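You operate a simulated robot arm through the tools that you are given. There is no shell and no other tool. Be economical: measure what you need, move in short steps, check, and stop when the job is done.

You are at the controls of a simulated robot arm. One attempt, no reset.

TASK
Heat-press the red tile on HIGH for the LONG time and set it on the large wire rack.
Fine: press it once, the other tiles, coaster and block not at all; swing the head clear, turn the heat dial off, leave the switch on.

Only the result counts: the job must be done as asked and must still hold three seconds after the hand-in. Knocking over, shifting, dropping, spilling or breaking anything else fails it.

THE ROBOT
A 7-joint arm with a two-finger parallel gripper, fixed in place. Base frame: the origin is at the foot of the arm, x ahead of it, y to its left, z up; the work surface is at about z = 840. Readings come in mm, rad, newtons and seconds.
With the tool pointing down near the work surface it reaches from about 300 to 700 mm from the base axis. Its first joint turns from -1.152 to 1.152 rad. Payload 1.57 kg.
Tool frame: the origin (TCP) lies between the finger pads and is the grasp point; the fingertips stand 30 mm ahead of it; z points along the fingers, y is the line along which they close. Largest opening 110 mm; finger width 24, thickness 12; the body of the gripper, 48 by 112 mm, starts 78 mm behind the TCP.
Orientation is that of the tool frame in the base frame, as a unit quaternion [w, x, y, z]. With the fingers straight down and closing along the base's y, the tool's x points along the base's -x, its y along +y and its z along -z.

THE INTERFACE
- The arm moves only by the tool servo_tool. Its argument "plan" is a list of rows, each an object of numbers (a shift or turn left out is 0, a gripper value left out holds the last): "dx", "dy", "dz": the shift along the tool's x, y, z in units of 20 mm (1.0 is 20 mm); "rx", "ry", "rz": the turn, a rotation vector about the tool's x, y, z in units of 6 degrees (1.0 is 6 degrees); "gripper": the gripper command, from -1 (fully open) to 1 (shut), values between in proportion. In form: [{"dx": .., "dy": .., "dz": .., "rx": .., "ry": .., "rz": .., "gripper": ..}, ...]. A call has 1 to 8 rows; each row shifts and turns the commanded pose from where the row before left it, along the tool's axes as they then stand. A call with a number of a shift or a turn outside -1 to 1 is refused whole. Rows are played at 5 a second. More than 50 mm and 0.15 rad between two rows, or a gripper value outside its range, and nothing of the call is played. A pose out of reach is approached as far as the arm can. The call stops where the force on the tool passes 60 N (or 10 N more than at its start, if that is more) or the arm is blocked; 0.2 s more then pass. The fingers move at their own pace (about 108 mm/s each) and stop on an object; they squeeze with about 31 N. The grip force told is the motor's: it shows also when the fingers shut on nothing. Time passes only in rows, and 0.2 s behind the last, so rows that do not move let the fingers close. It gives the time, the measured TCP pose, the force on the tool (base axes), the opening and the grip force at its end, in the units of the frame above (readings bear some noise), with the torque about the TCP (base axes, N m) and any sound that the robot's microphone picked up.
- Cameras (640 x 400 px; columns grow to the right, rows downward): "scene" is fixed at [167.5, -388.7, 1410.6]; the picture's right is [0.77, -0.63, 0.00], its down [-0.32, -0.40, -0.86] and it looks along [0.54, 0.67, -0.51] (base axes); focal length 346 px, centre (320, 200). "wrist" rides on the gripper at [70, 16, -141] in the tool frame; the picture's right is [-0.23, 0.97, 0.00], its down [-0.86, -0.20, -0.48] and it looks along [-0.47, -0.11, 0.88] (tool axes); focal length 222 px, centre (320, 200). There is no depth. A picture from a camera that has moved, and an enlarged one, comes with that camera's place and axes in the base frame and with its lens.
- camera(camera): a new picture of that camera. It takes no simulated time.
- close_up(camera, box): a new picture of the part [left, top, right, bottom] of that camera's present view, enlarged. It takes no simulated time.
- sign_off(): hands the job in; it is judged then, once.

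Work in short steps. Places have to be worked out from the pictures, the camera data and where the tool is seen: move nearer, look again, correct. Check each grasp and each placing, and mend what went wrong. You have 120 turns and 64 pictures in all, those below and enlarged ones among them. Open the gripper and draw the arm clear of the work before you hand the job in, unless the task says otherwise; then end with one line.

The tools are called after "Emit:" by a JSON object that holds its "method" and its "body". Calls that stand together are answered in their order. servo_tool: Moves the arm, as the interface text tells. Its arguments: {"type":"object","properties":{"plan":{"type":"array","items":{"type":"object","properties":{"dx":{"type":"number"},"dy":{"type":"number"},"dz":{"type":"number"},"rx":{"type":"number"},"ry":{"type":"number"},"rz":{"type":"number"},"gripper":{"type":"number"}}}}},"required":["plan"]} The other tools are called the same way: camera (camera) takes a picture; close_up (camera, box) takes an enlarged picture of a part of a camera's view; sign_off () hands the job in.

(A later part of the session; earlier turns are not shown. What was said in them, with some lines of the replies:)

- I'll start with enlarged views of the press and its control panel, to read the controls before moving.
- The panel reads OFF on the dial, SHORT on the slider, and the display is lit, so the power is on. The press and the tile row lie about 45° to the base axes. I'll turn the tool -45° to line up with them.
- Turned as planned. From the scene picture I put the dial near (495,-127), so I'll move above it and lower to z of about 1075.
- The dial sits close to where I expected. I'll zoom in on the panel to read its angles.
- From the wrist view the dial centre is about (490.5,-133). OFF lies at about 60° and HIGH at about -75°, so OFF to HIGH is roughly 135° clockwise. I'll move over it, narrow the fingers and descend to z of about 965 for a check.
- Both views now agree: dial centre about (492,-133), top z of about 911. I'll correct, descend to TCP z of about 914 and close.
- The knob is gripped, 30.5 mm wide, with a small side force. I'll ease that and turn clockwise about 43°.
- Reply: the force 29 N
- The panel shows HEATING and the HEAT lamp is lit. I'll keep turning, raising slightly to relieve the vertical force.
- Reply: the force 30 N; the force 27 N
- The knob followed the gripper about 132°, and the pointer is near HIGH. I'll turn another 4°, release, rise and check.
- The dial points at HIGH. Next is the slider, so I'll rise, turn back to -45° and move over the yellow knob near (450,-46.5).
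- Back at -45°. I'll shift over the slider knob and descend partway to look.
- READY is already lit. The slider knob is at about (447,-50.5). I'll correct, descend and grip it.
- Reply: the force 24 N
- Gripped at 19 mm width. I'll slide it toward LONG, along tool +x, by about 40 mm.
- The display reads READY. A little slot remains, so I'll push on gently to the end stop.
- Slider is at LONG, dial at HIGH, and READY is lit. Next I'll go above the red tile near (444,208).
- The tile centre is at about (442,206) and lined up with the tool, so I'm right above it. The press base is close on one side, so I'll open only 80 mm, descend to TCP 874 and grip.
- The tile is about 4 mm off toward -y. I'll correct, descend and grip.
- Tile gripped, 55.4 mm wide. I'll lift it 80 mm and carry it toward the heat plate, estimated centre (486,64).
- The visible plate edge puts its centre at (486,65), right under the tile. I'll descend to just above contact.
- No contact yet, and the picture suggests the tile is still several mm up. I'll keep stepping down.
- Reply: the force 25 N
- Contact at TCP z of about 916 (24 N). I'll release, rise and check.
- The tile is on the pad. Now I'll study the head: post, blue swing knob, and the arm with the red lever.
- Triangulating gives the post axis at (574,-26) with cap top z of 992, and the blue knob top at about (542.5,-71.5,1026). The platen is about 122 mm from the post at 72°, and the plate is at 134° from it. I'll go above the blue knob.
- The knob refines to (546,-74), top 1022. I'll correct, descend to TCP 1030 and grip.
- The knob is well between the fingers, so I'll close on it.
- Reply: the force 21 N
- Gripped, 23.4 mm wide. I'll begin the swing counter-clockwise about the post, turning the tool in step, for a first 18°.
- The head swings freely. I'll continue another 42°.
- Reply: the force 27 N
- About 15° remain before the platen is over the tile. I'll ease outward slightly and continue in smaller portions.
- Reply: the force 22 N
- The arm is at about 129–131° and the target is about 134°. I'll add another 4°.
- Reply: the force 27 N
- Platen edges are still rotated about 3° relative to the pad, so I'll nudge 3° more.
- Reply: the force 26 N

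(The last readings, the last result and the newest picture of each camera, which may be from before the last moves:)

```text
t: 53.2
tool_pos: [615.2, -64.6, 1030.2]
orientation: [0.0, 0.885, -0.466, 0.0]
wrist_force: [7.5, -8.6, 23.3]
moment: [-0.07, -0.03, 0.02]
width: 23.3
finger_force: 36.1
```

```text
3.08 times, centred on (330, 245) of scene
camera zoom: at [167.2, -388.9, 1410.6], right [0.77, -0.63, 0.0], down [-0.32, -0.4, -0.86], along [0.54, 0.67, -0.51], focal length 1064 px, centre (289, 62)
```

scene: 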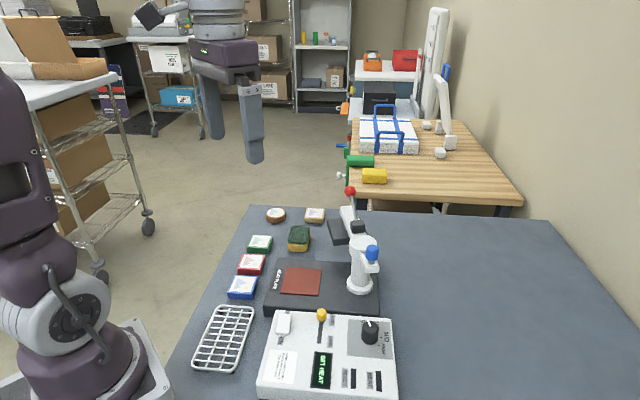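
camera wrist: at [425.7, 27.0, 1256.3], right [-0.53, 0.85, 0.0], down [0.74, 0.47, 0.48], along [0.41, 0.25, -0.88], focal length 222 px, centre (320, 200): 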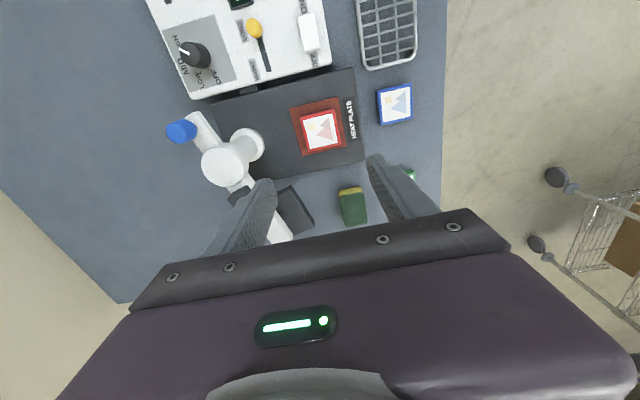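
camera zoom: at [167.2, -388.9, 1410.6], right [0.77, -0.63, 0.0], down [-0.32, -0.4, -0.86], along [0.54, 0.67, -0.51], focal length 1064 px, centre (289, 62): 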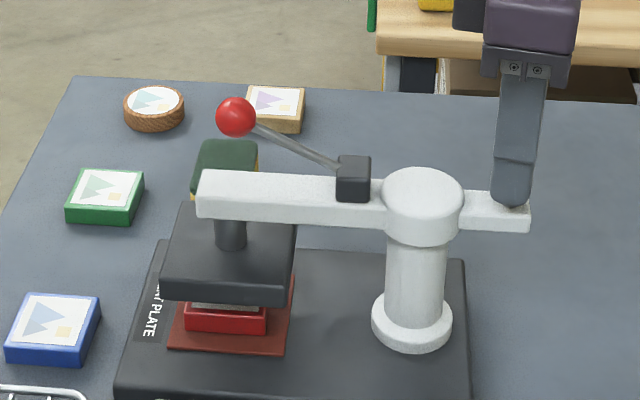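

The platen now lines up with the plate. I'll release the blue knob and rise clear, then look from above.

Emit:
{"method": "servo_tool", "body": {"plan": [{"gripper": 0.2}, {}, {"dz": -1}, {"dz": -1}, {"dz": -1}, {"dz": -1}, {"dz": -1}, {}]}}

Emit:
{"method": "camera", "body": {"camera": "scene"}}

Emit:
{"method": "camera", "body": {"camera": "wrist"}}

```text
t: 55.0
tool_pos: [616.9, -62.4, 1130.2]
orientation: [0.0, 0.885, -0.466, 0.0]
wrist_force: [0.2, -0.8, 0.3]
moment: [0.02, -0.01, 0.0]
width: 44.1
finger_force: 0.0
```

```text
23 pictures are left
```

scene: 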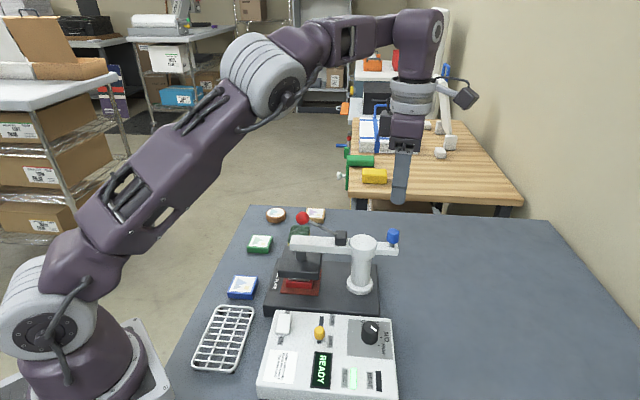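

```text
22 pictures are left
camera wrist: at [643.1, -130.3, 1269.9], right [-0.93, -0.36, 0.0], down [-0.32, 0.82, 0.48], along [-0.17, 0.45, -0.88], focal length 222 px, centre (320, 200)
```

wrist: 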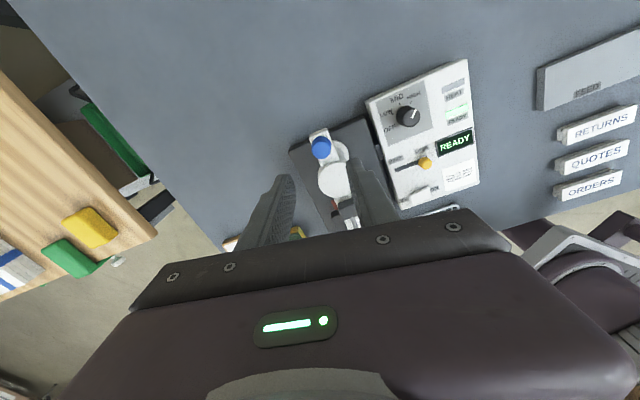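

Head is over the plate. Next I'll turn 11° so the fingers straddle the lever, and go above the red ball near (489,56,1046).

Emit:
{"method": "servo_tool", "body": {"plan": [{"rz": -1}, {"rz": -0.9}, {"dx": -0.95}, {"dx": -0.95}, {"dx": -0.95}, {"dx": -0.95}, {"dx": -0.95}, {"dx": -0.95}]}}

Emit:
{"method": "servo_tool", "body": {"plan": [{"dx": -0.9}, {"dx": -0.9}, {"dx": -0.9, "dy": 0.2}, {"dx": -0.3}, {}]}}

Emit:
{"method": "close_up", "body": {"camera": "wrist", "box": [200, 60, 460, 230]}}

Emit:
{"method": "close_up", "body": {"camera": "scene", "box": [240, 160, 400, 290]}}

```text
t: 56.8
tool_pos: [533.9, 16.4, 1129.3]
orientation: [0.001, 0.927, -0.376, 0.0]
wrist_force: [0.6, 0.8, 0.2]
moment: [-0.03, 0.02, 0.01]
width: 44.0
finger_force: 0.0
```

```text
t: 58.0
tool_pos: [486.9, 55.6, 1131.6]
orientation: [0.0, 0.927, -0.375, 0.0]
wrist_force: [0.2, -0.1, 0.5]
moment: [0.04, -0.04, -0.02]
width: 44.1
finger_force: 0.0
```

```text
2.35 times, centred on (330, 145) of wrist
camera zoom: at [524.9, -5.0, 1271.8], right [-0.84, -0.54, 0.0], down [-0.48, 0.74, 0.48], along [-0.26, 0.4, -0.88], focal length 523 px, centre (296, 329)
```

zoom: 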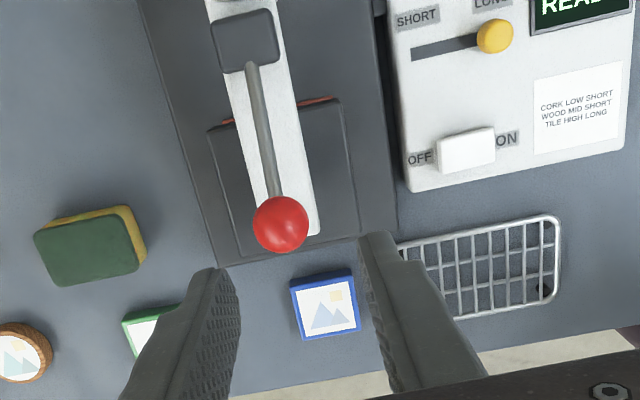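

```text
3.08 times, centred on (320, 225) of scene
camera zoom: at [167.5, -388.7, 1410.6], right [0.77, -0.63, 0.0], down [-0.32, -0.4, -0.86], along [0.54, 0.67, -0.51], focal length 1064 px, centre (320, 123)
```

zoom: 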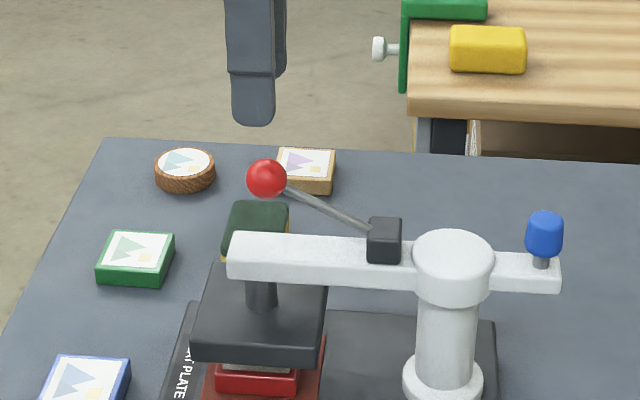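

The ball is at (491,58.5,1044). I'll correct, descend so only the fingertips grip it (TCP 1064), and close.

Emit:
{"method": "servo_tool", "body": {"plan": [{"dx": 0.05, "dy": -0.25}, {"dz": 1}, {"dz": 1}, {"dz": 1}, {"dz": 0.35}, {}]}}

Emit:
{"method": "close_up", "body": {"camera": "wrist", "box": [200, 60, 460, 230]}}

```text
t: 59.4
tool_pos: [492.2, 58.8, 1065.0]
orientation: [0.0, 0.927, -0.375, -0.001]
wrist_force: [-0.2, 1.3, 0.0]
moment: [-0.01, -0.01, -0.02]
width: 44.3
finger_force: 0.0
```

```text
2.35 times, centred on (330, 145) of wrist
camera zoom: at [531.3, -1.2, 1205.0], right [-0.84, -0.54, 0.0], down [-0.48, 0.74, 0.48], along [-0.26, 0.4, -0.88], focal length 523 px, centre (296, 329)
```

zoom: 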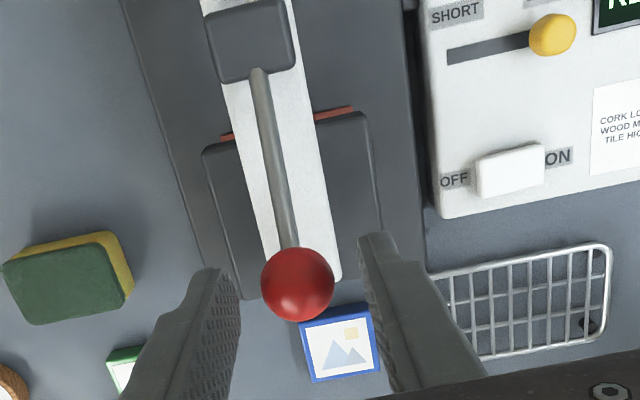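

The ball sits between the tips. I'll close, then press down in an arc with small steps, watching force and sound.

Emit:
{"method": "servo_tool", "body": {"plan": [{"gripper": 1}, {}, {}]}}

Emit:
{"method": "servo_tool", "body": {"plan": [{"dz": 0.25, "dx": -0.1}, {"dz": 0.25, "dx": -0.1}, {}]}}

```text
t: 60.2
tool_pos: [492.6, 58.9, 1063.2]
orientation: [0.001, 0.927, -0.376, 0.001]
wrist_force: [0.3, -0.7, -1.8]
moment: [0.03, 0.08, 0.03]
width: 24.8
finger_force: 36.7
```

```text
t: 61.0
tool_pos: [490.6, 60.5, 1054.3]
orientation: [0.0, 0.927, -0.375, 0.001]
wrist_force: [2.9, -0.9, 13.5]
moment: [-0.62, -0.69, 0.03]
width: 24.4
finger_force: 36.5
```

Gripped, and the lever moves with about 13 N resistance. I'll press further.

Emit:
{"method": "servo_tool", "body": {"plan": [{"dz": 0.25, "dx": -0.08}, {"dz": 0.25, "dx": -0.07}, {"dz": 0.25, "dx": -0.06}, {}]}}

Emit:
{"method": "close_up", "body": {"camera": "scene", "box": [230, 160, 410, 400]}}

```text
t: 62.0
tool_pos: [486.8, 64.9, 1038.1]
orientation: [-0.001, 0.927, -0.375, 0.001]
wrist_force: [6.8, 9.8, 14.5]
moment: [-0.39, -0.73, -0.02]
width: 24.8
finger_force: 36.9
```

```text
1.67 times, centred on (320, 280) of scene
camera zoom: at [167.4, -388.4, 1410.7], right [0.77, -0.63, 0.0], down [-0.32, -0.4, -0.86], along [0.54, 0.66, -0.51], focal length 576 px, centre (320, 67)
```

zoom: 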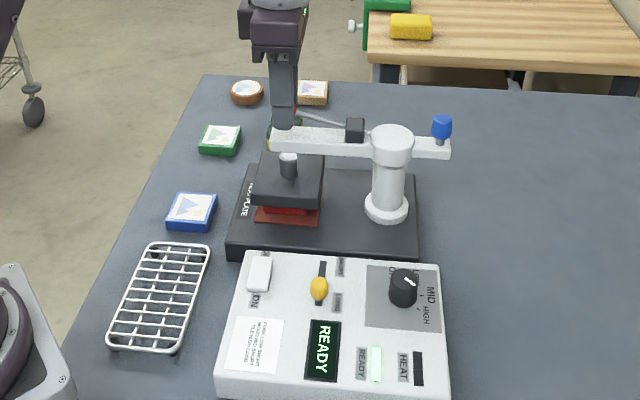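

The platen is descending and the display still shows READY. I'll continue pressing.

Emit:
{"method": "servo_tool", "body": {"plan": [{"dz": 0.25, "dx": -0.04}, {"dz": 0.2, "dx": -0.02}, {}]}}

Emit:
{"method": "servo_tool", "body": {"plan": [{"dz": 0.2}, {}]}}

Emit:
{"method": "close_up", "body": {"camera": "scene", "box": [250, 200, 410, 400]}}

```text
t: 62.8
tool_pos: [486.4, 65.7, 1028.6]
orientation: [-0.001, 0.927, -0.375, 0.001]
wrist_force: [11.6, 10.2, 14.1]
moment: [-0.43, -0.82, 0.01]
width: 24.9
finger_force: 36.2
```

```text
t: 63.4
tool_pos: [485.9, 65.7, 1025.4]
orientation: [0.0, 0.927, -0.376, 0.0]
wrist_force: [5.6, 12.6, 14.2]
moment: [-0.27, -0.58, 0.01]
width: 24.6
finger_force: 36.4
```

```text
2.00 times, centred on (330, 300) of scene
camera zoom: at [167.4, -388.3, 1410.8], right [0.77, -0.63, 0.0], down [-0.32, -0.4, -0.86], along [0.54, 0.66, -0.51], focal length 691 px, centre (300, 0)
```

zoom: 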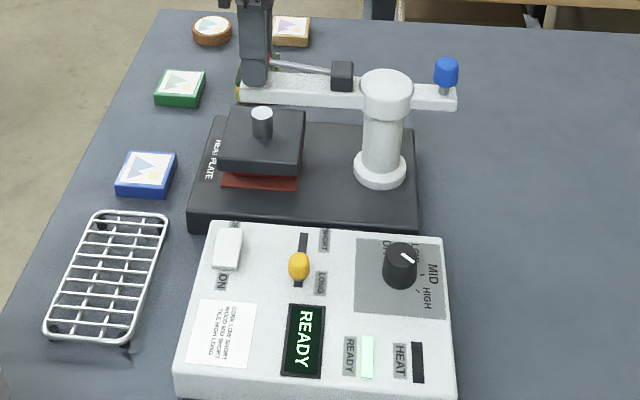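

Still READY with steady 14 N. I'll take smaller steps down, watching for the stop.

Emit:
{"method": "servo_tool", "body": {"plan": [{"dz": 0.15, "dx": 0.02}, {}, {}]}}

Emit:
{"method": "servo_tool", "body": {"plan": [{"dz": 0.15, "dx": 0.02}, {}, {}]}}

Emit:
{"method": "close_up", "body": {"camera": "scene", "box": [250, 200, 410, 400]}}

```text
t: 64.2
tool_pos: [486.0, 65.1, 1021.2]
orientation: [0.0, 0.927, -0.375, 0.0]
wrist_force: [-0.5, 24.0, 5.3]
moment: [0.08, -0.19, 0.08]
width: 24.4
finger_force: 36.5
```

```text
t: 65.0
tool_pos: [486.2, 64.5, 1020.4]
orientation: [-0.001, 0.927, -0.376, 0.001]
wrist_force: [1.5, 23.4, 18.0]
moment: [0.28, -0.12, 0.0]
width: 24.6
finger_force: 36.3
```

```text
2.00 times, centred on (330, 300) of scene
camera zoom: at [167.2, -388.1, 1410.9], right [0.77, -0.63, 0.0], down [-0.32, -0.4, -0.86], along [0.54, 0.66, -0.51], focal length 691 px, centre (300, 0)
```

zoom: 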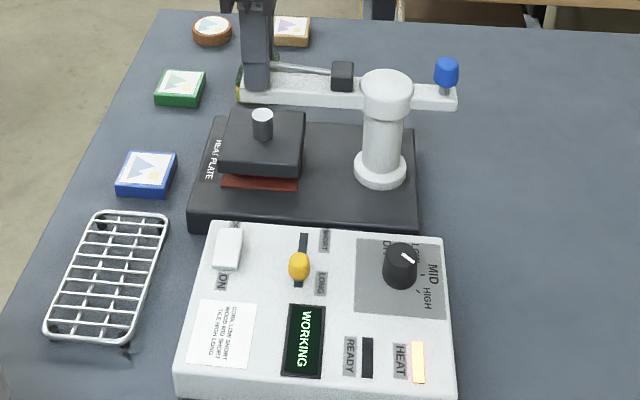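

WORKING: the press has engaged. I'll hold here and listen for the end.

Emit:
{"method": "servo_tool", "body": {"plan": [{}, {}, {}, {}, {}, {}, {}, {}]}}

Emit:
{"method": "servo_tool", "body": {"plan": [{}, {}, {}, {}, {}, {}, {}, {}]}}

Emit:
{"method": "servo_tool", "body": {"plan": [{}, {}, {}, {}, {}, {}, {}, {}]}}

```text
t: 66.8
tool_pos: [486.5, 64.0, 1019.2]
orientation: [-0.001, 0.927, -0.376, 0.001]
wrist_force: [8.9, 21.7, 17.2]
moment: [0.27, -0.15, 0.01]
width: 24.5
finger_force: 36.7
```

```text
t: 68.6
tool_pos: [486.5, 63.4, 1020.8]
orientation: [0.0, 0.927, -0.376, 0.0]
wrist_force: [10.4, 20.1, 13.8]
moment: [0.38, -0.02, -0.04]
width: 24.7
finger_force: 36.4
```

```text
t: 70.4
tool_pos: [486.3, 64.7, 1020.2]
orientation: [-0.001, 0.927, -0.376, 0.001]
wrist_force: [12.1, 17.8, 8.7]
moment: [0.36, 0.0, 0.0]
width: 25.0
finger_force: 36.3
```

No sound yet, so I'll keep holding and check the display.

Emit:
{"method": "servo_tool", "body": {"plan": [{}, {}, {}, {}, {}, {}, {}, {}]}}

Emit:
{"method": "servo_tool", "body": {"plan": [{}, {}, {}, {}, {}, {}, {}, {}]}}

Emit:
{"method": "close_up", "body": {"camera": "scene", "box": [250, 200, 410, 400]}}

```text
t: 72.2
tool_pos: [486.7, 63.9, 1021.0]
orientation: [-0.001, 0.927, -0.376, 0.0]
wrist_force: [14.4, 17.2, 8.1]
moment: [0.24, -0.07, -0.02]
width: 24.8
finger_force: 36.5
```

```text
t: 74.0
tool_pos: [488.5, 63.8, 1020.4]
orientation: [-0.002, 0.927, -0.375, 0.0]
wrist_force: [12.9, 15.3, 6.0]
moment: [0.25, -0.04, -0.05]
width: 24.6
finger_force: 36.2
```

```text
2.00 times, centred on (330, 300) of scene
camera zoom: at [167.8, -388.3, 1410.7], right [0.77, -0.63, 0.0], down [-0.32, -0.4, -0.86], along [0.54, 0.66, -0.51], focal length 691 px, centre (300, 0)
```

zoom: 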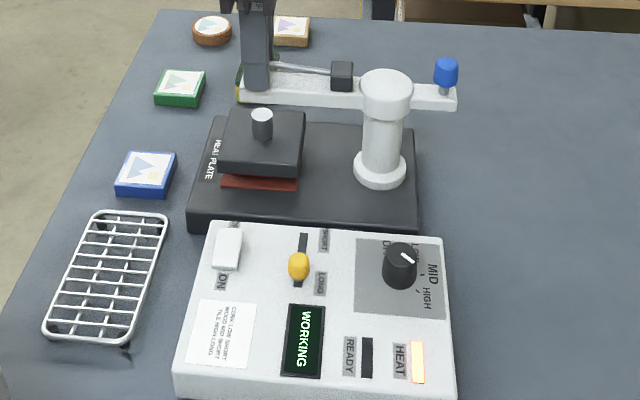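

Still WORKING. The down force is drifting lower, so I'll add a millimetre of press and keep holding.

Emit:
{"method": "servo_tool", "body": {"plan": [{"dz": 0.06}, {}, {}, {}, {}, {}, {}, {}]}}

Emit:
{"method": "servo_tool", "body": {"plan": [{}, {}, {}, {}, {}, {}, {}, {}]}}

Emit:
{"method": "servo_tool", "body": {"plan": [{}, {}, {}, {}, {}, {}, {}, {}]}}

Emit:
{"method": "servo_tool", "body": {"plan": [{}, {}, {}, {}, {}, {}, {}, {}]}}

```text
t: 75.8
tool_pos: [487.3, 63.0, 1019.8]
orientation: [-0.001, 0.927, -0.375, 0.001]
wrist_force: [13.7, 25.9, 22.4]
moment: [0.38, -0.11, -0.07]
width: 24.6
finger_force: 36.6
```

```text
t: 77.6
tool_pos: [486.4, 63.6, 1020.1]
orientation: [-0.001, 0.927, -0.376, 0.002]
wrist_force: [14.0, 26.2, 17.7]
moment: [0.49, 0.01, -0.05]
width: 25.0
finger_force: 36.6
```

```text
t: 79.4
tool_pos: [487.9, 63.6, 1019.2]
orientation: [0.0, 0.927, -0.376, 0.0]
wrist_force: [15.5, 24.2, 14.1]
moment: [0.45, 0.03, -0.06]
width: 24.8
finger_force: 36.9
```

```text
t: 81.2
tool_pos: [487.0, 64.3, 1019.5]
orientation: [-0.001, 0.927, -0.375, 0.001]
wrist_force: [16.7, 22.8, 12.9]
moment: [0.42, -0.03, -0.07]
width: 25.0
finger_force: 36.5
```

About 17 s in and no sound yet. I'll hold on.

Emit:
{"method": "servo_tool", "body": {"plan": [{"dz": 0.02}, {}, {}, {}, {}, {}, {}, {}]}}

Emit:
{"method": "servo_tool", "body": {"plan": [{}, {}, {}, {}, {}, {}, {}, {}]}}

Emit:
{"method": "servo_tool", "body": {"plan": [{}, {}, {}, {}, {}, {}, {}, {}]}}

Emit:
{"method": "close_up", "body": {"camera": "scene", "box": [250, 200, 410, 400]}}

```text
t: 83.0
tool_pos: [487.5, 64.1, 1017.9]
orientation: [-0.001, 0.927, -0.376, 0.001]
wrist_force: [16.5, 21.8, 11.0]
moment: [0.35, -0.05, -0.05]
width: 24.8
finger_force: 36.9
```

```text
t: 84.8
tool_pos: [486.6, 63.8, 1018.6]
orientation: [-0.001, 0.927, -0.376, 0.002]
wrist_force: [18.7, 20.9, 8.5]
moment: [0.37, -0.02, -0.1]
width: 24.8
finger_force: 36.1
```

```text
t: 86.6
tool_pos: [487.4, 63.3, 1019.5]
orientation: [-0.001, 0.927, -0.376, 0.001]
wrist_force: [18.9, 20.1, 7.7]
moment: [0.31, -0.03, -0.13]
width: 24.6
finger_force: 35.9
```

```text
2.00 times, centred on (330, 300) of scene
camera zoom: at [167.9, -388.2, 1410.8], right [0.77, -0.63, 0.0], down [-0.32, -0.4, -0.86], along [0.54, 0.66, -0.51], focal length 691 px, centre (300, 0)
```

zoom: 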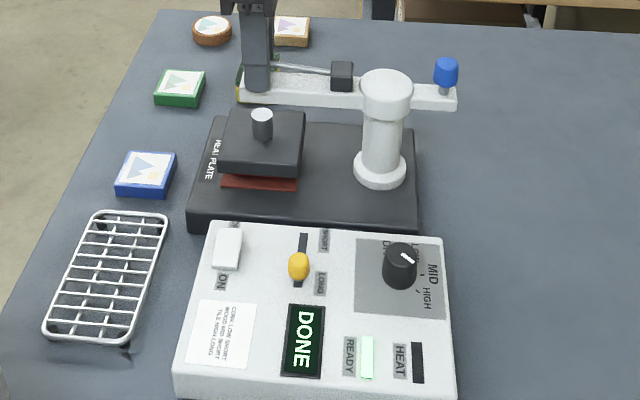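

DONE. I'll raise the lever back along its arc right away.

Emit:
{"method": "servo_tool", "body": {"plan": [{"dz": -0.3, "dx": -0.02}, {"dz": -0.35, "dx": 0.02}, {"dz": -0.35, "dx": 0.08}, {"dz": -0.3, "dx": 0.08}, {"dz": -0.3, "dx": 0.09}, {"dz": -0.3, "dx": 0.1}, {"dz": -0.3, "dx": 0.08}, {}]}}

Emit:
{"method": "close_up", "body": {"camera": "scene", "box": [240, 160, 400, 400]}}

```text
t: 88.4
tool_pos: [493.9, 58.7, 1060.5]
orientation: [0.0, 0.927, -0.376, -0.002]
wrist_force: [6.7, 14.8, -24.3]
moment: [0.31, -0.02, -0.01]
width: 24.5
finger_force: 36.5
```

```text
1.67 times, centred on (320, 280) of scene
camera zoom: at [168.0, -388.2, 1410.7], right [0.77, -0.63, 0.0], down [-0.32, -0.4, -0.86], along [0.54, 0.66, -0.51], focal length 576 px, centre (320, 67)
```

zoom: 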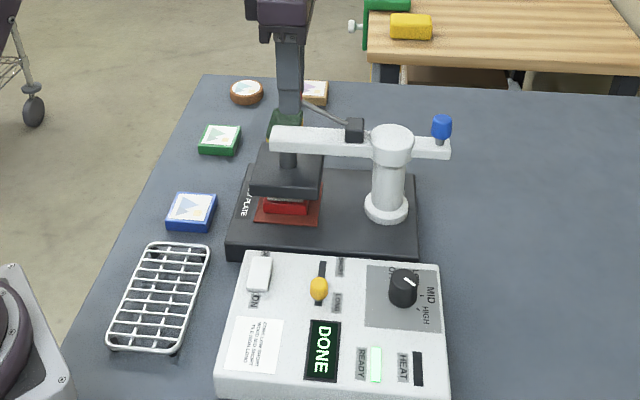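

Lever is up, the platen is clear of the tile, and the display reads DONE. I still hold the ball, so I'll swing the head back clockwise about the post with it, with the tool turning in step.

Emit:
{"method": "servo_tool", "body": {"plan": [{"dz": 0.05}, {"dx": 0.06, "dy": -0.607, "rz": 1}, {"dx": 0.06, "dy": -0.607, "rz": 1}, {"dx": 0.06, "dy": -0.607, "rz": 1}, {}]}}

```text
t: 89.6
tool_pos: [523.5, 80.3, 1060.1]
orientation: [0.0, 0.856, -0.516, 0.0]
wrist_force: [-5.5, 10.4, -5.3]
moment: [-0.09, 0.03, -0.08]
width: 24.7
finger_force: 36.8
```

It swings smoothly (18° so far, small forces). Continuing.

Emit:
{"method": "servo_tool", "body": {"plan": [{"dx": 0.06, "dy": -0.607, "rz": 1}, {"dx": 0.06, "dy": -0.607, "rz": 1}, {"dx": 0.06, "dy": -0.607, "rz": 1}, {"dx": 0.06, "dy": -0.607, "rz": 1}, {"dx": 0.06, "dy": -0.607, "rz": 1}, {"dx": 0.06, "dy": -0.607, "rz": 1}, {"dx": 0.06, "dy": -0.607, "rz": 1}, {}]}}

Emit:
{"method": "servo_tool", "body": {"plan": [{"dx": 0.06, "dy": -0.607, "rz": 1}, {"dx": 0.06, "dy": -0.607, "rz": 1}, {}]}}

Emit:
{"method": "close_up", "body": {"camera": "scene", "box": [230, 160, 410, 310]}}

```text
t: 91.4
tool_pos: [606.0, 85.9, 1061.3]
orientation: [0.001, -0.615, 0.788, 0.0]
wrist_force: [6.2, 24.0, -1.6]
moment: [0.51, -0.16, 0.0]
width: 24.5
finger_force: 36.8
```

```text
t: 92.2
tool_pos: [629.2, 75.6, 1060.8]
orientation: [0.0, -0.528, 0.849, -0.001]
wrist_force: [11.8, 18.7, -3.9]
moment: [0.39, -0.32, 0.06]
width: 24.6
finger_force: 36.0
```

```text
2.67 times, centred on (320, 235) of scene
camera zoom: at [167.9, -388.1, 1410.8], right [0.77, -0.63, 0.0], down [-0.32, -0.4, -0.86], along [0.54, 0.66, -0.51], focal length 922 px, centre (320, 107)
```

zoom: 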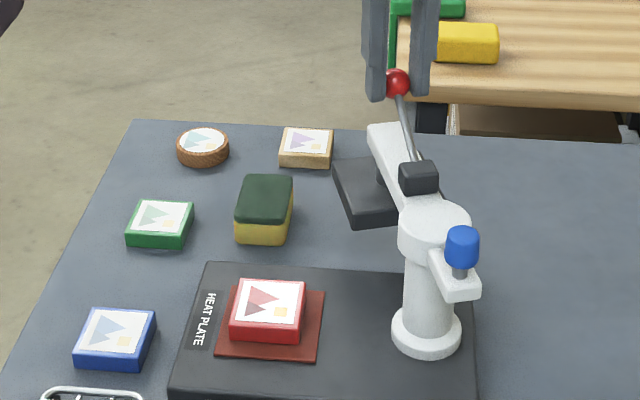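

The head is back at its parked angle. I'll release, rise, re-align to -45° and go above the tile.

Emit:
{"method": "servo_tool", "body": {"plan": [{"gripper": 0.2}, {}, {"dz": -1}, {"dz": -1}, {"dz": -1}, {"dz": -0.7}, {"rz": 1}, {"rz": 1}]}}

Emit:
{"method": "servo_tool", "body": {"plan": [{"rz": 1.0}, {"rz": 0.1, "dx": 0.9, "dy": 0.78}, {"dx": 0.9, "dy": 0.78}, {"dx": 0.9, "dy": 0.78}, {"dx": 0.9, "dy": 0.78}, {"dx": 0.9, "dy": 0.78}, {"dx": 0.9, "dy": 0.8}, {"gripper": -0.45}]}}

Emit:
{"method": "servo_tool", "body": {"plan": [{"dz": 1}, {"dz": 1}, {"dz": 1}, {"dz": 1}, {"dz": 1}, {"dz": 1}, {"dz": 1}, {}]}}

Emit:
{"method": "close_up", "body": {"camera": "wrist", "box": [200, 60, 460, 230]}}

```text
t: 94.0
tool_pos: [629.2, 75.6, 1135.2]
orientation: [0.0, -0.437, 0.899, 0.0]
wrist_force: [0.4, -0.8, 0.3]
moment: [0.02, -0.02, -0.01]
width: 43.9
finger_force: 0.1
```

```text
t: 95.8
tool_pos: [486.1, 65.6, 1135.7]
orientation: [0.0, -0.385, 0.923, -0.001]
wrist_force: [0.0, 0.9, 0.1]
moment: [-0.01, 0.02, 0.03]
width: 79.7
finger_force: 0.0
```

```text
t: 97.6
tool_pos: [485.1, 62.2, 994.7]
orientation: [0.0, -0.386, 0.923, 0.001]
wrist_force: [0.0, 0.6, 0.1]
moment: [0.0, -0.03, 0.01]
width: 79.8
finger_force: 0.2
```

```text
2.35 times, centred on (330, 145) of wrist
camera zoom: at [425.1, 24.2, 1135.2], right [-0.53, 0.85, 0.0], down [0.74, 0.47, 0.48], along [0.41, 0.25, -0.88], focal length 523 px, centre (296, 329)
```

zoom: 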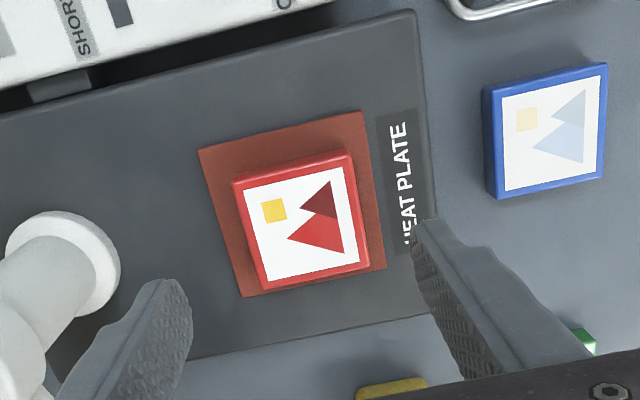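

The print has come out in full colour. The tile centre is about (485.4,65.8). I'll descend and grip it.

Emit:
{"method": "servo_tool", "body": {"plan": [{"dy": 0.08, "dx": -0.07, "dz": 1}, {"dz": 1}, {"dz": 1}, {"dz": 0.85}, {}, {"gripper": 1}, {}, {}]}}

Emit:
{"method": "servo_tool", "body": {"plan": [{"dz": -0.5}, {"dz": -1}, {"dz": -1}, {"dz": -1}, {}]}}

Emit:
{"method": "camera", "body": {"camera": "wrist"}}

```text
t: 99.4
tool_pos: [485.6, 64.2, 915.8]
orientation: [-0.001, -0.385, 0.923, -0.001]
wrist_force: [0.4, -1.0, -0.4]
moment: [0.02, -0.05, 0.01]
width: 55.6
finger_force: 30.4
```

```text
t: 100.6
tool_pos: [485.2, 64.3, 989.4]
orientation: [0.0, -0.385, 0.923, 0.0]
wrist_force: [0.2, 0.1, -1.3]
moment: [-0.01, -0.01, 0.01]
width: 55.3
finger_force: 31.0
```

```text
10 pictures are left
camera wrist: at [424.2, 26.4, 1129.3], right [-0.53, 0.85, 0.0], down [0.74, 0.47, 0.48], along [0.4, 0.25, -0.88], focal length 222 px, centre (320, 200)
```

wrist: 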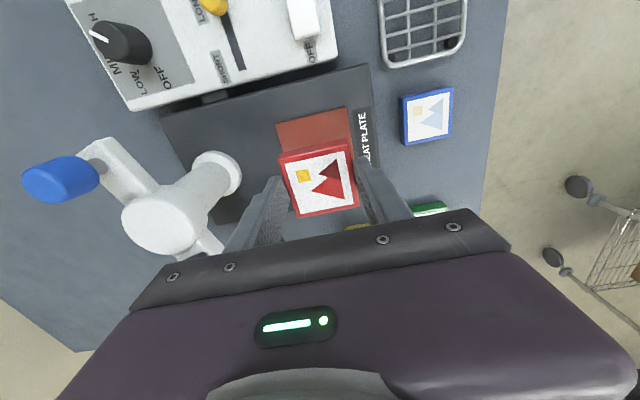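

Tile held. The rack centre works out at about (302,50), long axis near 45°, top around z 865. I'll carry the tile to (316,64), slightly toward the far end for reach, and look.

Emit:
{"method": "servo_tool", "body": {"plan": [{"dx": 0.85, "dy": 0.86}, {"dx": 0.85, "dy": 0.86}, {"dx": 0.85, "dy": 0.86}, {"dx": 0.85, "dy": 0.86}, {"dx": 0.85, "dy": 0.86}, {"dx": 0.85, "dy": 0.86}, {"dx": 0.85, "dy": 0.86}, {"dz": 1}]}}

Emit:
{"method": "servo_tool", "body": {"plan": [{"dz": 1}, {"dz": 0.5}, {}]}}

Emit:
{"method": "camera", "body": {"camera": "wrist"}}

Emit:
{"method": "close_up", "body": {"camera": "scene", "box": [170, 260, 330, 390]}}

```text
t: 102.4
tool_pos: [315.9, 65.4, 969.7]
orientation: [0.0, -0.385, 0.923, 0.0]
wrist_force: [-0.9, 0.0, -0.6]
moment: [0.03, 0.02, 0.0]
width: 55.2
finger_force: 30.9
```

```text
t: 103.2
tool_pos: [316.6, 64.8, 937.3]
orientation: [0.0, -0.385, 0.923, 0.0]
wrist_force: [-0.6, 0.4, -1.6]
moment: [-0.02, 0.02, 0.01]
width: 55.4
finger_force: 31.5
```

```text
9 pictures are left
camera wrist: at [255.5, 28.3, 1078.0], right [-0.53, 0.85, 0.0], down [0.74, 0.47, 0.48], along [0.41, 0.25, -0.88], focal length 222 px, centre (320, 200)
```

wrist: 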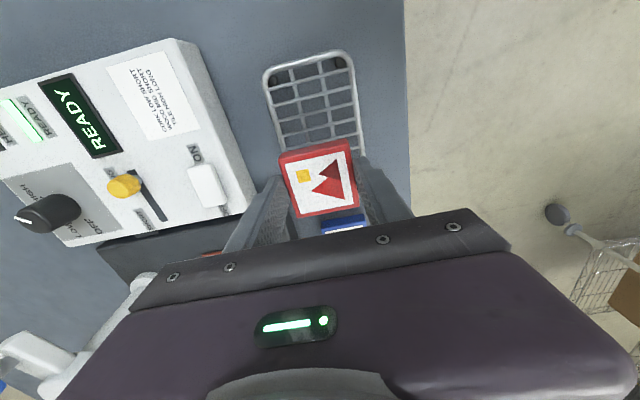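

```text
3.08 times, centred on (250, 325) of scene
camera zoom: at [167.5, -388.7, 1410.6], right [0.77, -0.63, 0.0], down [-0.32, -0.4, -0.86], along [0.54, 0.67, -0.51], focal length 1064 px, centre (535, -185)
```

zoom: 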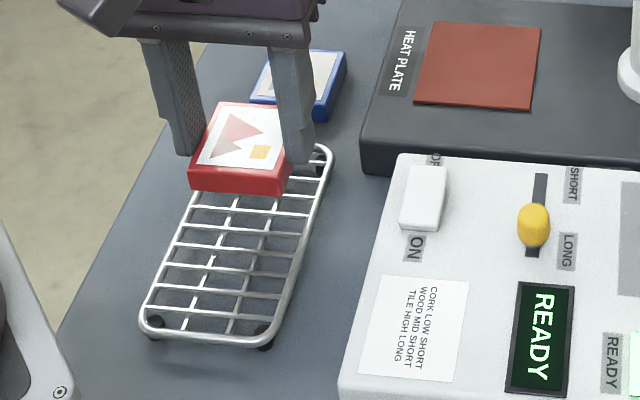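

Both views agree once the rack top is taken at z of about 853: centre about (304,62). The tile needs about 6 mm toward +y. I'll correct and descend to just above the rack.

Emit:
{"method": "servo_tool", "body": {"plan": [{"dy": 0.3}, {"dz": 1}, {"dz": 0.8}, {}]}}

Emit:
{"method": "servo_tool", "body": {"plan": [{"dz": 0.1}, {}]}}

Emit:
{"method": "close_up", "body": {"camera": "scene", "box": [170, 260, 330, 390]}}

```text
t: 104.2
tool_pos: [311.9, 69.8, 902.7]
orientation: [0.0, -0.385, 0.923, 0.0]
wrist_force: [0.9, 0.1, -1.0]
moment: [-0.01, 0.01, 0.03]
width: 55.3
finger_force: 30.6
```

```text
t: 104.8
tool_pos: [313.1, 69.4, 899.4]
orientation: [0.0, -0.385, 0.923, 0.0]
wrist_force: [0.1, 0.1, -0.6]
moment: [-0.01, 0.01, -0.01]
width: 54.8
finger_force: 30.8
```

```text
3.08 times, centred on (250, 325) of scene
camera zoom: at [167.5, -388.7, 1410.6], right [0.77, -0.63, 0.0], down [-0.32, -0.4, -0.86], along [0.54, 0.67, -0.51], focal length 1064 px, centre (535, -185)
```

zoom: 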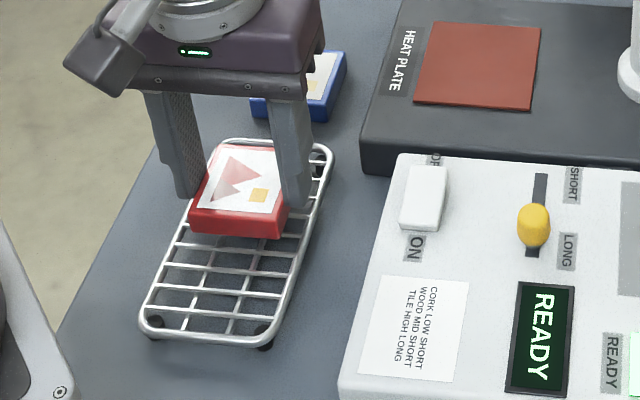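

Margins look like about 11 px on one side and 20 px on the other, so I'll shift 2 mm back and step down to contact.

Emit:
{"method": "servo_tool", "body": {"plan": [{"dy": -0.1, "dz": 0.1}, {}]}}

Emit:
{"method": "servo_tool", "body": {"plan": [{"dz": 0.1}, {}]}}

Emit:
{"method": "servo_tool", "body": {"plan": [{"dz": 0.1}, {}]}}

```text
t: 105.4
tool_pos: [312.2, 68.4, 897.4]
orientation: [0.0, -0.385, 0.923, 0.0]
wrist_force: [-0.4, -0.3, -0.9]
moment: [0.0, 0.0, 0.01]
width: 55.4
finger_force: 31.5
```

```text
t: 106.0
tool_pos: [313.9, 68.2, 895.3]
orientation: [0.001, -0.385, 0.923, 0.0]
wrist_force: [0.2, 1.2, -2.0]
moment: [0.02, 0.02, -0.02]
width: 55.4
finger_force: 30.7
```

```text
t: 106.6
tool_pos: [313.2, 69.6, 893.5]
orientation: [0.001, -0.385, 0.923, 0.0]
wrist_force: [-2.6, 5.6, 26.0]
moment: [0.28, 0.03, 0.03]
width: 55.3
finger_force: 30.8
```

Contact at 26 N. I'll release gently and rise.

Emit:
{"method": "servo_tool", "body": {"plan": [{"dz": -0.06}, {"gripper": 0.1}, {"gripper": -0.3}, {}, {"dz": -1}, {"dz": -1}, {"dz": -1}, {"dz": -1}]}}

Emit:
{"method": "close_up", "body": {"camera": "scene", "box": [170, 260, 330, 390]}}

```text
t: 108.4
tool_pos: [313.6, 69.3, 976.6]
orientation: [-0.001, -0.385, 0.923, -0.001]
wrist_force: [0.2, 0.2, 0.4]
moment: [-0.01, 0.0, 0.0]
width: 71.6
finger_force: 0.0
```

```text
3.08 times, centred on (250, 325) of scene
camera zoom: at [167.5, -388.7, 1410.6], right [0.77, -0.63, 0.0], down [-0.32, -0.4, -0.86], along [0.54, 0.67, -0.51], focal length 1064 px, centre (535, -185)
```

zoom: 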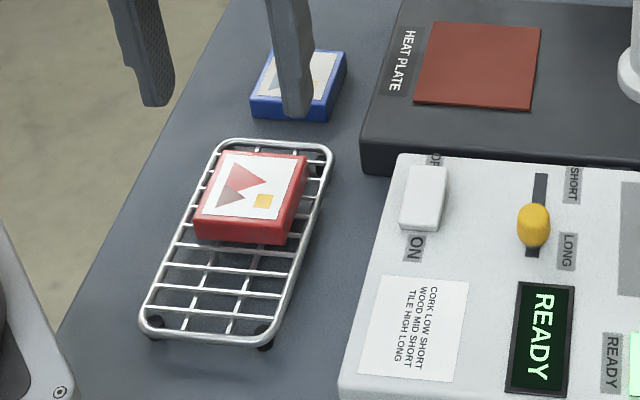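

The tile sits squarely on the rack. Next is the dial: I'll rise and move over it at (491.5,-133).

Emit:
{"method": "servo_tool", "body": {"plan": [{"dz": -1}, {"dz": -1}, {"dy": -0.96, "dz": -1}, {"dy": -0.96}, {"dy": -0.96}, {"dy": -0.96}, {"dy": -0.96}, {"dy": -0.96}]}}

Emit:
{"method": "servo_tool", "body": {"plan": [{"dy": -0.96}, {"dy": -0.96}, {"dy": -0.96}, {"dy": -0.96}, {"dy": -0.96}, {"dy": -0.96, "dx": 0.45}, {"dy": -0.96, "dx": 0.47}, {"dy": -0.95, "gripper": 0}]}}

Emit:
{"method": "servo_tool", "body": {"plan": [{"rz": 1}, {"rz": 1}, {"rz": 1}, {"rz": 1}, {"rz": 1}, {"rz": 1}, {"rz": 1}, {"rz": 1}]}}

Emit:
{"method": "servo_tool", "body": {"plan": [{"rz": 1}, {"rz": 1}, {"rz": 1}, {"rz": 1}, {"rz": 1}, {"rz": 1}, {"rz": 1}, {}]}}

```text
t: 110.2
tool_pos: [395.4, -12.2, 1034.8]
orientation: [0.0, -0.385, 0.923, 0.0]
wrist_force: [0.7, -0.2, -0.2]
moment: [0.01, 0.01, -0.02]
width: 71.4
finger_force: 0.1
```

```text
t: 112.0
tool_pos: [492.4, -132.3, 1034.6]
orientation: [0.0, -0.386, 0.922, 0.0]
wrist_force: [-0.2, 1.0, -0.4]
moment: [0.01, -0.01, -0.01]
width: 55.1
finger_force: 0.0
```

```text
t: 113.8
tool_pos: [491.0, -132.1, 1035.8]
orientation: [0.0, 0.024, 1.0, 0.0]
wrist_force: [-0.7, -0.2, 0.3]
moment: [0.01, 0.05, 0.01]
width: 54.7
finger_force: 0.0
```

```text
t: 115.6
tool_pos: [491.9, -133.2, 1035.7]
orientation: [-0.001, 0.381, 0.925, 0.0]
wrist_force: [-0.2, -0.8, 0.0]
moment: [-0.03, -0.02, -0.02]
width: 55.2
finger_force: 0.0
```

I'm over the dial at the planned angle. Descending and gripping.

Emit:
{"method": "servo_tool", "body": {"plan": [{"dz": 1}, {"dz": 1}, {"dz": 1}, {"dz": 1}, {"dz": 1}, {"dz": 1}, {}]}}

Emit:
{"method": "servo_tool", "body": {"plan": [{"gripper": 1}, {}, {}]}}

```text
t: 117.2
tool_pos: [492.6, -133.5, 915.6]
orientation: [0.0, 0.38, 0.925, 0.0]
wrist_force: [0.1, 0.2, -1.1]
moment: [0.03, -0.01, -0.01]
width: 55.1
finger_force: 0.0
```

```text
t: 118.0
tool_pos: [494.5, -132.6, 914.6]
orientation: [0.001, 0.379, 0.925, 0.001]
wrist_force: [9.1, 9.7, -8.8]
moment: [0.02, -0.69, 0.08]
width: 30.2
finger_force: 39.4
```

The knob is gripped (30 mm). I'll turn it back counter-clockwise, 96° first.

Emit:
{"method": "servo_tool", "body": {"plan": [{"rz": -1}, {"rz": -1}, {"rz": -1}, {"rz": -1}, {"rz": -1}, {"rz": -1}, {"rz": -1}, {"rz": -1}]}}

Emit:
{"method": "servo_tool", "body": {"plan": [{"rz": -1}, {"rz": -1}, {"rz": -1}, {"rz": -1}, {"rz": -1}, {"rz": -1}, {"rz": -1}, {"rz": -1}]}}

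Emit:
{"method": "servo_tool", "body": {"plan": [{"rz": -1}, {"rz": -1}, {"rz": -1}, {"rz": -1}, {"rz": -1}, {"rz": -1}, {"rz": -0.75}, {}]}}

Emit:
{"method": "close_up", "body": {"camera": "wrist", "box": [220, 60, 460, 230]}}

```text
t: 119.8
tool_pos: [493.9, -131.0, 917.0]
orientation: [0.003, -0.031, 1.0, -0.001]
wrist_force: [24.9, 22.0, 19.9]
moment: [0.7, -0.8, 0.0]
width: 30.0
finger_force: 39.3
```

```text
t: 121.6
tool_pos: [492.6, -133.0, 915.0]
orientation: [0.001, -0.434, 0.901, -0.001]
wrist_force: [15.6, 11.5, 16.2]
moment: [0.6, -0.71, 0.0]
width: 29.9
finger_force: 39.3
```

```text
t: 123.4
tool_pos: [493.7, -133.9, 915.8]
orientation: [-0.001, 0.718, -0.696, 0.002]
wrist_force: [24.3, -10.6, 8.7]
moment: [-0.38, -0.92, -0.04]
width: 30.1
finger_force: 39.4
```

```text
2.35 times, centred on (340, 145) of wrist
camera zoom: at [477.8, -204.1, 1056.1], right [-0.98, 0.2, 0.0], down [0.17, 0.86, 0.48], along [0.1, 0.47, -0.88], focal length 523 px, centre (273, 329)
```

zoom: 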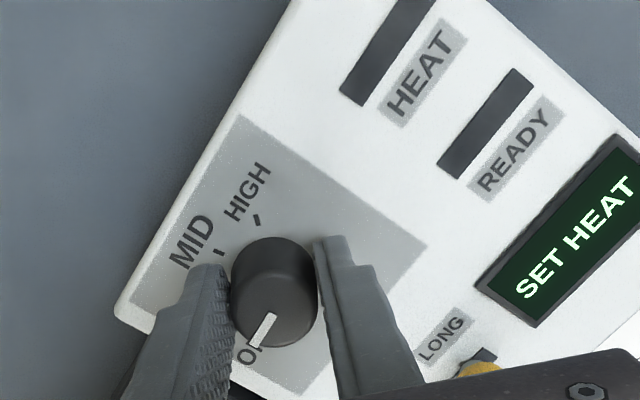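

The dial is at OFF and the display shows SET HEAT. I'll release, rise and draw the arm clear.

Emit:
{"method": "servo_tool", "body": {"plan": [{"gripper": 0}, {}, {"dz": -1}, {"dz": -1}, {"dz": -1}, {"dz": -1}, {"dz": -1}, {"dz": -1}]}}

Emit:
{"method": "servo_tool", "body": {"plan": [{"dz": -1}, {"dz": -1}, {"dz": -1}, {"dz": -1}, {"dz": -1}, {"dz": -1, "gripper": -1}, {"dz": -1}, {}]}}

Emit:
{"method": "camera", "body": {"camera": "scene"}}

Emit:
{"method": "close_up", "body": {"camera": "scene", "box": [180, 200, 420, 400]}}

```text
t: 125.2
tool_pos: [492.3, -133.2, 1036.5]
orientation: [0.0, 0.718, -0.696, 0.001]
wrist_force: [-0.2, 0.2, -0.2]
moment: [-0.03, -0.01, -0.01]
width: 55.0
finger_force: 0.1
```

```text
t: 127.0
tool_pos: [490.7, -130.5, 1175.0]
orientation: [0.0, 0.718, -0.696, 0.0]
wrist_force: [0.3, 0.6, 0.5]
moment: [-0.01, 0.0, -0.03]
width: 109.9
finger_force: 0.0
```

```text
4 pictures are left
```

scene: 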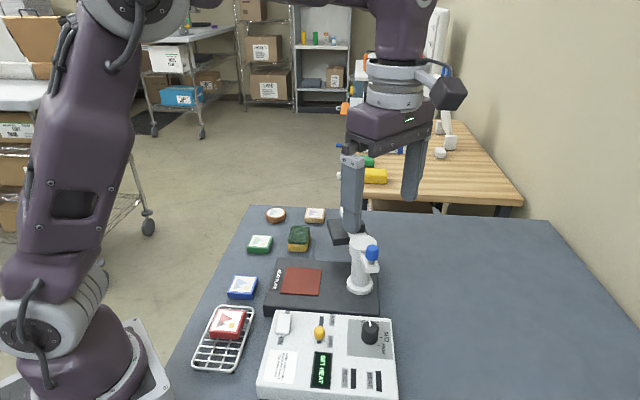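

```text
2.00 times, centred on (300, 300) of scene
camera zoom: at [167.5, -388.7, 1410.6], right [0.77, -0.63, 0.0], down [-0.32, -0.4, -0.86], along [0.54, 0.67, -0.51], focal length 691 px, centre (360, 0)
```

zoom: 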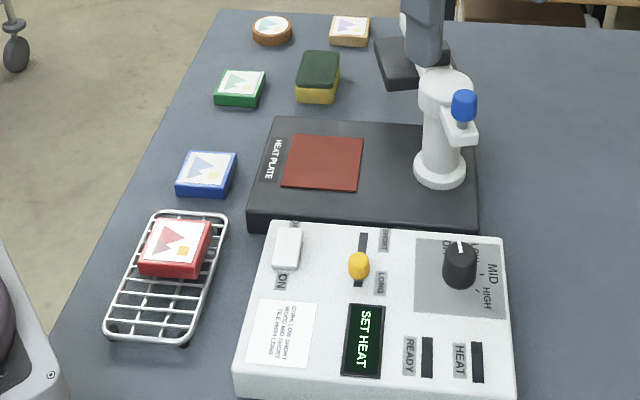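

The tile is on the rack, the head is swung clear, the dial is off, the switch is on, and the arm is clear with the gripper open. Handing in.

Emit:
{"method": "sign_off", "body": {}}

```text
The job is handed in.
```

I pressed the red tile once on HIGH for the LONG time and set it on the wire rack. The head is swung clear, the heat dial is off, the switch is still on, and the other pieces were not pressed.
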